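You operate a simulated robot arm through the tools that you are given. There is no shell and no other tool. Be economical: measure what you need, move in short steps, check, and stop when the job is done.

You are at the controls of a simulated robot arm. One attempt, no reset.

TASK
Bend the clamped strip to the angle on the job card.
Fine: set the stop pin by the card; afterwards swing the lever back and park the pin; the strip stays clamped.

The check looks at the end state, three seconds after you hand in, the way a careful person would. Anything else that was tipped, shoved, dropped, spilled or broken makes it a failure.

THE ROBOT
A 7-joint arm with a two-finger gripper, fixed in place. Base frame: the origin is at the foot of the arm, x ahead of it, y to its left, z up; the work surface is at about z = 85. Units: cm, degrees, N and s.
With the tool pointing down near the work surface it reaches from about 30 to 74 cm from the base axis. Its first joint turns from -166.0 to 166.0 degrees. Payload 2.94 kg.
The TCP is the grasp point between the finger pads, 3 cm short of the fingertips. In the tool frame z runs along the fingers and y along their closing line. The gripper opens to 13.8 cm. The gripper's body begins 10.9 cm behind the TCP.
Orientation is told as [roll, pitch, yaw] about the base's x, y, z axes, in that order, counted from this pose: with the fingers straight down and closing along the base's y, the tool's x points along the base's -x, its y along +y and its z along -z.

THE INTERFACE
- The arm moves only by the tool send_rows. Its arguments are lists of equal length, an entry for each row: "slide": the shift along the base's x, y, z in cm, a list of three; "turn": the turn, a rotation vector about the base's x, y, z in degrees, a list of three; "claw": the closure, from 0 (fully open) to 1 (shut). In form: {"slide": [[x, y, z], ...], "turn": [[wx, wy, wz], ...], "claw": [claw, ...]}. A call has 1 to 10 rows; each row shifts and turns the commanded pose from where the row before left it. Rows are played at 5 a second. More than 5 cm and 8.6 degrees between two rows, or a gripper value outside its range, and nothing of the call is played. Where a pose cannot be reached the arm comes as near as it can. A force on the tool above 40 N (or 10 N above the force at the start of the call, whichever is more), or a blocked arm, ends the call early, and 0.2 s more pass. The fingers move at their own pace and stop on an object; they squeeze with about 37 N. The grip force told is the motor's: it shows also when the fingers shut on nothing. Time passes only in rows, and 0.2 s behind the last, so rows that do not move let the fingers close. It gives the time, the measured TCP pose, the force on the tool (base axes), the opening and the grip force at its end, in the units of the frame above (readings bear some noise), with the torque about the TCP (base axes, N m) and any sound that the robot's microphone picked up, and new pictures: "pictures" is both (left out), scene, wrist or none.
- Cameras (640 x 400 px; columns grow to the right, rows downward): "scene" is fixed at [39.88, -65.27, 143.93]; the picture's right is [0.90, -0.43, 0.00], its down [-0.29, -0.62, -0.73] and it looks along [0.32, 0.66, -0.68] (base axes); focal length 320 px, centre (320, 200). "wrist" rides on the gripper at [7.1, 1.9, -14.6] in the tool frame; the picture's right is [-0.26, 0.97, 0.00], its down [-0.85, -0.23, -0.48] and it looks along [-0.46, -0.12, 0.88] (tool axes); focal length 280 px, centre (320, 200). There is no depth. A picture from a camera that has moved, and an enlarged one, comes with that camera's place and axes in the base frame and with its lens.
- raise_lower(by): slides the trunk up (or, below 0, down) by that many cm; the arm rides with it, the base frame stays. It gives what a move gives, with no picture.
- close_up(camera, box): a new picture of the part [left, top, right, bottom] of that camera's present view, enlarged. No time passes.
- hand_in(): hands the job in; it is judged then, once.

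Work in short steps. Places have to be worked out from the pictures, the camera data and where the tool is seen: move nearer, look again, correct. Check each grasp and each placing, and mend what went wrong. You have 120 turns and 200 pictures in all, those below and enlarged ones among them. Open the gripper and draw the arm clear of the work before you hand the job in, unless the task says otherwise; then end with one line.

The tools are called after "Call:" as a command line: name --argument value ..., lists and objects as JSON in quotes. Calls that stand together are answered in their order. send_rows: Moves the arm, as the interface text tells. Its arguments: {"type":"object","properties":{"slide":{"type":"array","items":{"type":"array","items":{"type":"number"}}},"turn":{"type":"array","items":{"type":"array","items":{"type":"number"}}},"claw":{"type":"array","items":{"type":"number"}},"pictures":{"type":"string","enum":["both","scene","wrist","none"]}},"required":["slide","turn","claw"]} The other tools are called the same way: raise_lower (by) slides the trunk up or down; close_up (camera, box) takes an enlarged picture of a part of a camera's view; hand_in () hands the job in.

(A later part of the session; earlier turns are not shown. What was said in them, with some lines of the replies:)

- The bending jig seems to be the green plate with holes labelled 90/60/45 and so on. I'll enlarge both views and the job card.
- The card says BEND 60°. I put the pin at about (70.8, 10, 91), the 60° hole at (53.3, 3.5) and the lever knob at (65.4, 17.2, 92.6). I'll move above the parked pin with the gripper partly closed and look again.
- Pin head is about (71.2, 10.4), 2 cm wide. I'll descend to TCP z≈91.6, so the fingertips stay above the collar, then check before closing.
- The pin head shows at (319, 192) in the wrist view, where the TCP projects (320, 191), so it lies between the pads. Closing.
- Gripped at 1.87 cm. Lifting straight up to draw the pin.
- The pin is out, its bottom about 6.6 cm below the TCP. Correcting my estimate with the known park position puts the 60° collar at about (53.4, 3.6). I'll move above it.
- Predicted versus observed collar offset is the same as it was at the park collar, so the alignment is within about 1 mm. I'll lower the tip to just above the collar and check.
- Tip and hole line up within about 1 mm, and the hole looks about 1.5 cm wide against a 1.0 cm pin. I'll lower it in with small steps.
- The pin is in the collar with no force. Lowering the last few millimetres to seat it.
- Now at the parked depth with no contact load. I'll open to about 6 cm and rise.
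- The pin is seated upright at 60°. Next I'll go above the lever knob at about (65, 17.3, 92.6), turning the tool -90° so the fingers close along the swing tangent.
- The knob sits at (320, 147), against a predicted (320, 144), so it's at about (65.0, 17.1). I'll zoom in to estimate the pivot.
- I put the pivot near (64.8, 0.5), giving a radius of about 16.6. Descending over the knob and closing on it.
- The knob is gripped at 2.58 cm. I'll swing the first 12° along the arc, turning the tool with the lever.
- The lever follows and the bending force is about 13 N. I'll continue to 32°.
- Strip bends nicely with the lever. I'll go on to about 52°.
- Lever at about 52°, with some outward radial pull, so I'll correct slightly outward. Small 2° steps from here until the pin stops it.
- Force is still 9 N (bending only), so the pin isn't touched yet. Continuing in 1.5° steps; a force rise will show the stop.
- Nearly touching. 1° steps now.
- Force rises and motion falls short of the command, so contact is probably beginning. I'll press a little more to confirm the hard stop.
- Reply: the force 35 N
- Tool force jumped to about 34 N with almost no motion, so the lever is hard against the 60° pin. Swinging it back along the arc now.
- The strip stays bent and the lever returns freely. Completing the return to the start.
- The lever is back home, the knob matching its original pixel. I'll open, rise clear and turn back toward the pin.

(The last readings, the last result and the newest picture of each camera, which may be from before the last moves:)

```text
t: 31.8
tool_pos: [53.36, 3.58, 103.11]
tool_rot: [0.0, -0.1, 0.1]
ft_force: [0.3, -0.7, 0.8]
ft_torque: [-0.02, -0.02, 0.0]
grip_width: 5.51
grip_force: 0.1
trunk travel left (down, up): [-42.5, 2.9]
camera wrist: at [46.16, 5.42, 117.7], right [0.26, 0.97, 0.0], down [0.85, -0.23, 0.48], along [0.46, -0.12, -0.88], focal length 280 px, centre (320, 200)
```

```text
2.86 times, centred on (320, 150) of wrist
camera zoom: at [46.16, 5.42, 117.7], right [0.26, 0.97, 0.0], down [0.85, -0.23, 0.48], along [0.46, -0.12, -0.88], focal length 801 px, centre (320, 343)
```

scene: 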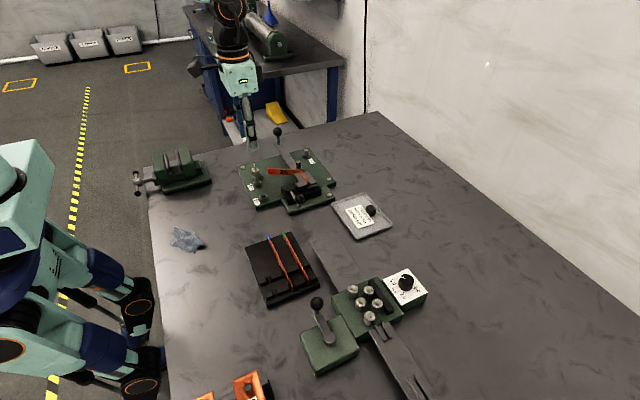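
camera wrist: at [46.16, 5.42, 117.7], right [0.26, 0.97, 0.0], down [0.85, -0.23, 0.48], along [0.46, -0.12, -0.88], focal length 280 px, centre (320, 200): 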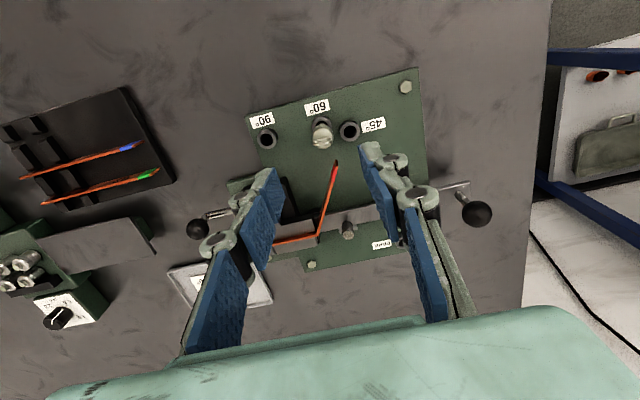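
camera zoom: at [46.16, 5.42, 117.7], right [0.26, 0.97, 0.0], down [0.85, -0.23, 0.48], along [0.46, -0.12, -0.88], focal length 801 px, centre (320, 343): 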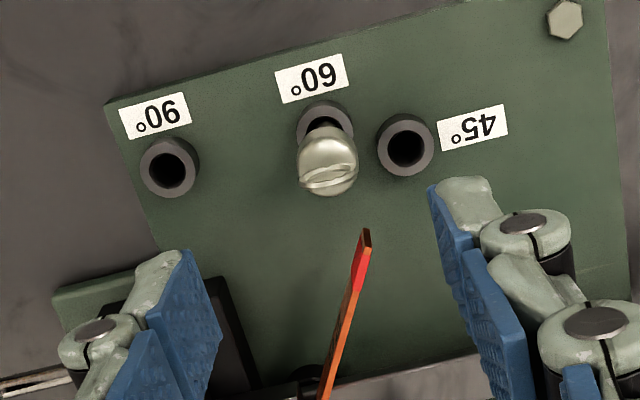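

The strip measures about 60° in this view. The pin head is about 0.2 cm toward +y of the TCP, so I'll descend with that correction and grasp it.

Call:
send_rows --slide '[[0.05, 0.2, -3], [0, 0, -3], [0, 0, -3], [0, 0, -2.5], [0, 0, 0], [0, 0, 0], [0, 0, 0], [0, 0, 0]]' --turn '[[0, 0, 0], [0, 0, 0], [0, 0, 0], [0, 0, 0], [0, 0, 0], [0, 0, 0], [0, 0, 0], [0, 0, 0]]' --claw '[0.6, 0.6, 0.6, 0.6, 0.6, 0.8, 1, 1]' --pictures "wrist"

Call:
close_up --camera "scene" --box '[230, 130, 320, 200]'

```text
t: 33.6
tool_pos: [53.22, 3.75, 91.47]
tool_rot: [0.0, 0.0, 0.0]
ft_force: [-0.5, -0.2, 0.5]
ft_torque: [-0.03, 0.01, 0.01]
grip_width: 1.87
grip_force: 37.7
trunk travel left (down, up): [-42.5, 2.9]
camera wrist: at [46.15, 5.67, 106.21], right [0.26, 0.97, 0.0], down [0.85, -0.23, 0.48], along [0.46, -0.12, -0.88], focal length 280 px, centre (320, 200)
```

wrist: 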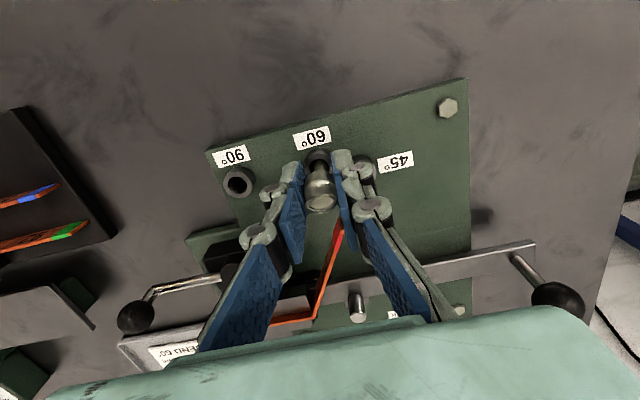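

```text
5.71 times, centred on (275, 165) of scene
camera zoom: at [39.88, -65.27, 143.93], right [0.9, -0.43, 0.0], down [-0.29, -0.62, -0.73], along [0.32, 0.66, -0.68], focal length 1832 px, centre (577, 400)
```

zoom: 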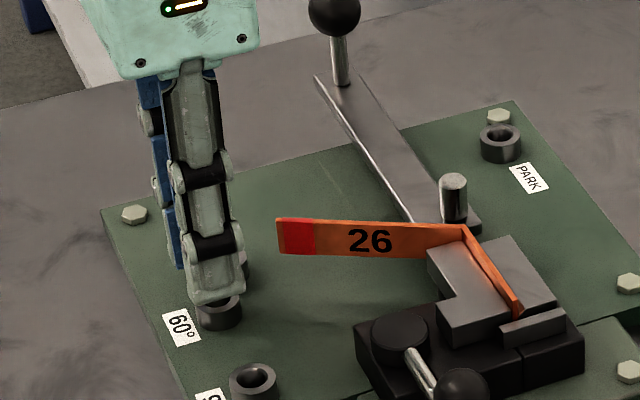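

Gripped at 1.87. Lifting the pin out and moving it over the PARK collar.

Call:
send_rows --slide '[[0, 0, 1], [0, 0, 3], [0, 0, 3], [0, 0, 3], [4.46, 1.66, 0], [4.46, 1.66, 0], [4.46, 1.66, 0], [4.46, 1.66, 0], [0, 0, -2], [0, 0, 0]]' --turn '[[0, 0, 0], [0, 0, 0], [0, 0, 0], [0, 0, 0], [0, 0, 0], [0, 0, 0], [0, 0, 0], [0, 0, 0], [0, 0, 0], [0, 0, 0]]' --claw '[1, 1, 1, 1, 1, 1, 1, 1, 1, 1]' --pictures "none"

Call:
close_up --camera "wrist" --box '[260, 80, 380, 220]'

Call:
close_up --camera "scene" --box '[280, 120, 340, 170]'

```text
t: 35.8
tool_pos: [71.23, 10.4, 99.47]
tool_rot: [0.0, 0.0, -0.1]
ft_force: [-0.7, 1.0, -0.5]
ft_torque: [0.01, 0.0, 0.01]
grip_width: 1.9
grip_force: 36.6
trunk travel left (down, up): [-42.5, 2.9]
```

```text
2.86 times, centred on (320, 150) of wrist
camera zoom: at [64.01, 12.45, 114.08], right [0.26, 0.97, 0.0], down [0.85, -0.23, 0.48], along [0.46, -0.12, -0.88], focal length 801 px, centre (320, 343)
```

zoom: 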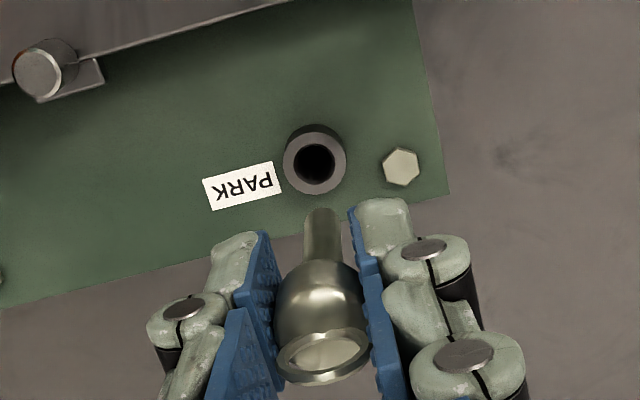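

```text
8.00 times, centred on (310, 145) of scene
camera zoom: at [39.88, -65.27, 143.93], right [0.9, -0.43, 0.0], down [-0.29, -0.62, -0.73], along [0.32, 0.66, -0.68], focal length 2564 px, centre (400, 640)
```

zoom: 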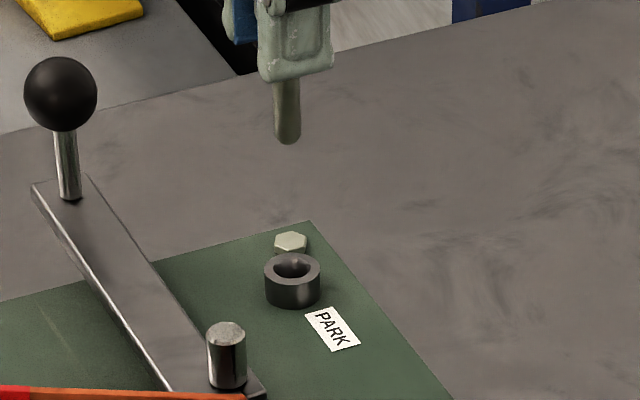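

The hole is slightly toward -y of the pin, about 1 mm. I'll correct y by -0.1, descend to just above and recheck.

Call:
send_rows --slide '[[0, -0.1, -2], [0, 0, -2], [0, 0, 0]]' --turn '[[0, 0, 0], [0, 0, 0], [0, 0, 0]]' --claw '[1, 1, 1]' --pictures "none"

Call:
close_up --camera "wrist" --box '[260, 80, 380, 220]'

Call:
close_up --camera "scene" --box '[280, 120, 340, 170]'

```text
t: 36.6
tool_pos: [71.22, 10.3, 95.47]
tool_rot: [-0.1, 0.0, 0.0]
ft_force: [0.2, -0.5, -0.8]
ft_torque: [0.0, 0.02, 0.0]
grip_width: 1.87
grip_force: 37.4
trunk travel left (down, up): [-42.5, 2.9]
```

```text
2.86 times, centred on (320, 150) of wrist
camera zoom: at [64.02, 12.26, 110.19], right [0.26, 0.97, 0.0], down [0.85, -0.23, 0.48], along [0.46, -0.12, -0.88], focal length 801 px, centre (320, 343)
```

zoom: 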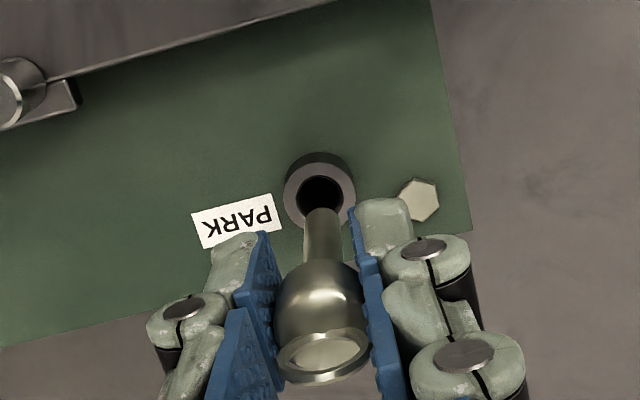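

```text
8.00 times, centred on (310, 145) of scene
camera zoom: at [39.88, -65.27, 143.93], right [0.9, -0.43, 0.0], down [-0.29, -0.62, -0.73], along [0.32, 0.66, -0.68], focal length 2564 px, centre (400, 640)
```

zoom: 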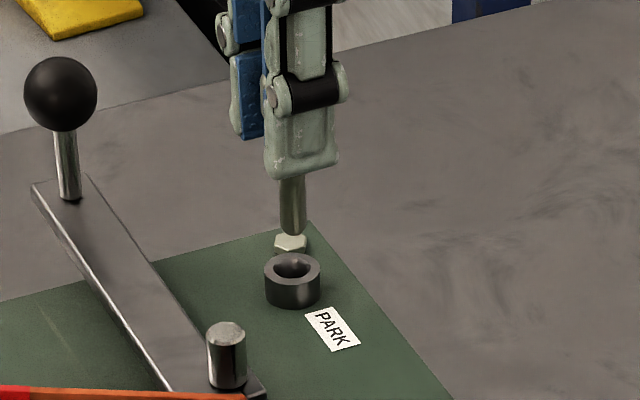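

Centred in both views. Lowering the pin into PARK.

Call:
send_rows --slide '[[0, 0, -1], [0, 0, -1], [0, 0, -1], [0, 0, -0.7], [0, 0, -0.2], [0, 0, 0]]' --turn '[[0, 0, 0], [0, 0, 0], [0, 0, 0], [0, 0, 0], [0, 0, 0], [0, 0, 0]]' --claw '[1, 1, 1, 1, 1, 1]' --pictures "none"

Call:
close_up --camera "scene" --box '[280, 120, 340, 170]'

```text
t: 38.0
tool_pos: [71.19, 10.18, 91.71]
tool_rot: [0.0, 0.0, 0.0]
ft_force: [-2.5, -0.1, -0.3]
ft_torque: [0.01, 0.16, -0.01]
grip_width: 1.88
grip_force: 36.7
trunk travel left (down, up): [-42.5, 2.9]
```

```text
8.00 times, centred on (310, 145) of scene
camera zoom: at [39.88, -65.27, 143.93], right [0.9, -0.43, 0.0], down [-0.29, -0.62, -0.73], along [0.32, 0.66, -0.68], focal length 2564 px, centre (400, 640)
```

zoom: 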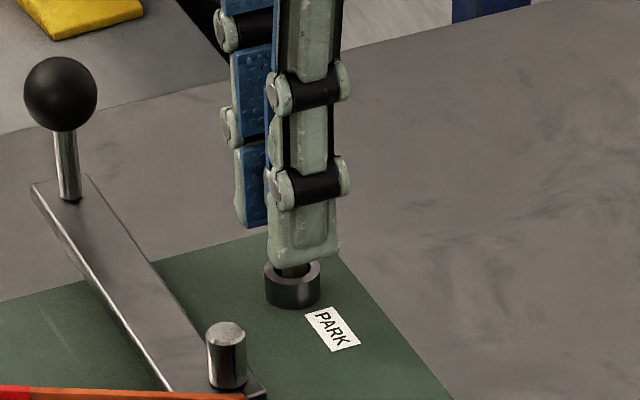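

The pin is in the PARK collar at depth, touching the wall only slightly. I'll release, rise and retreat.

Call:
send_rows --slide '[[0, 0, 0], [0, 0, 0], [0, 0, 0], [0, 0, 0], [0, 0, 3], [0, 0, 4], [0, 0, 4], [0, 0, 3], [-4, 0, 2], [-4, 0, 0]]' --turn '[[0, 0, 0], [0, 0, 0], [0, 0, 0], [0, 0, 0], [0, 0, 0], [0, 0, 0], [0, 0, 0], [0, 0, 0], [0, 0, 0], [0, 0, 0]]' --claw '[0.75, 0.6, 0.55, 0.55, 0.55, 0.55, 0.55, 0.55, 0.55, 0.55]' --pictures "none"

Call:
send_rows --slide '[[-4.5, 0, 0], [-4.5, 0, 0], [-4.5, 0, 0], [0, 0, 0]]' --turn '[[0, 0, 0], [0, 0, 0], [0, 0, 0], [0, 0, 0]]' --claw '[0.4, 0.2, 0, 0]'

Call:
close_up --camera "scene" --box '[230, 110, 350, 210]'

Call:
close_up --camera "wrist" --box '[160, 100, 480, 330]'

```text
t: 40.2
tool_pos: [63.23, 10.06, 107.84]
tool_rot: [0.0, 0.0, 0.1]
ft_force: [-0.6, 0.0, -0.4]
ft_torque: [-0.03, -0.02, -0.01]
grip_width: 6.21
grip_force: 0.0
trunk travel left (down, up): [-42.5, 2.9]
```

```text
t: 41.2
tool_pos: [49.69, 10.14, 107.78]
tool_rot: [-0.1, 0.0, 0.0]
ft_force: [0.3, 0.0, -0.3]
ft_torque: [-0.02, 0.0, 0.0]
grip_width: 13.82
grip_force: 0.0
trunk travel left (down, up): [-42.5, 2.9]
camera wrist: at [42.52, 12.19, 122.29], right [0.26, 0.97, 0.0], down [0.85, -0.23, 0.48], along [0.46, -0.12, -0.88], focal length 280 px, centre (320, 200)
```

scene: 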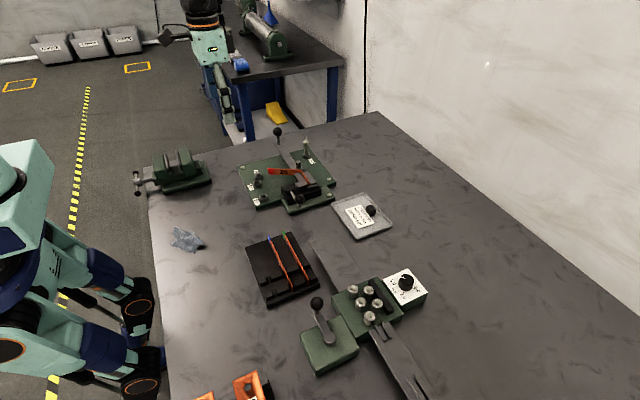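
wrist: 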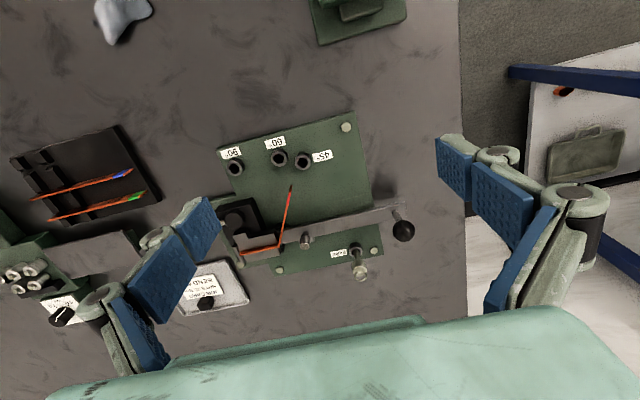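

```text
4.00 times, centred on (290, 160) of scene
camera zoom: at [39.88, -65.27, 143.93], right [0.9, -0.43, 0.0], down [-0.29, -0.62, -0.73], along [0.32, 0.66, -0.68], focal length 1282 px, centre (440, 360)
```

zoom: 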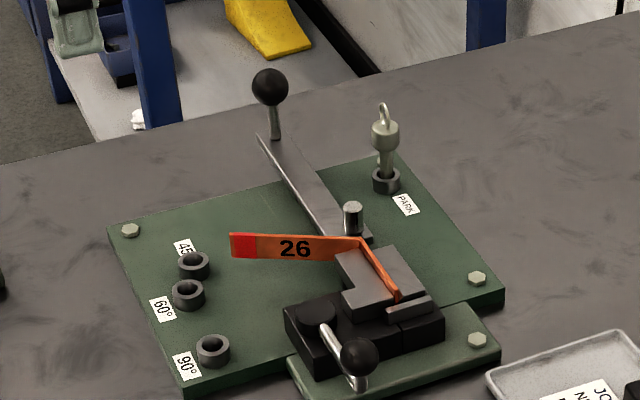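

```text
1.74 times, centred on (320, 215) of wrist
camera zoom: at [42.52, 12.19, 122.29], right [0.26, 0.97, 0.0], down [0.85, -0.23, 0.48], along [0.46, -0.12, -0.88], focal length 488 px, centre (320, 174)
```

zoom: 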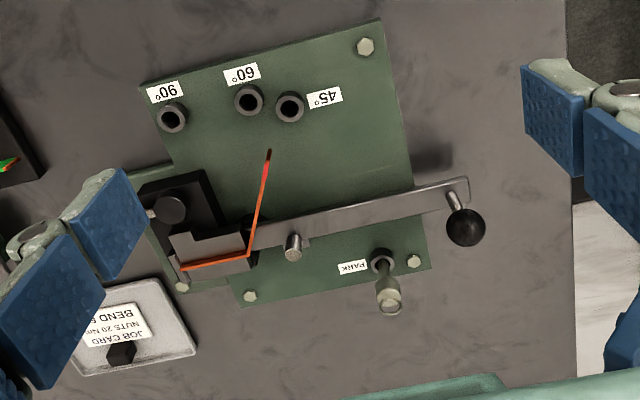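

Final views: the strip is bent to about 60° (60.5° from the scene camera) and still clamped. The lever is home, the pin is upright in PARK, and the arm is clear with the gripper open. Handing in.

Call:
hand_in

```text
The job is handed in.
```

I bent the strip to the card's 60° (about 60.5° in the scene view, 62–63° by a rougher wrist-view estimate); it is still clamped, the lever is back at its start, and the pin is in PARK.
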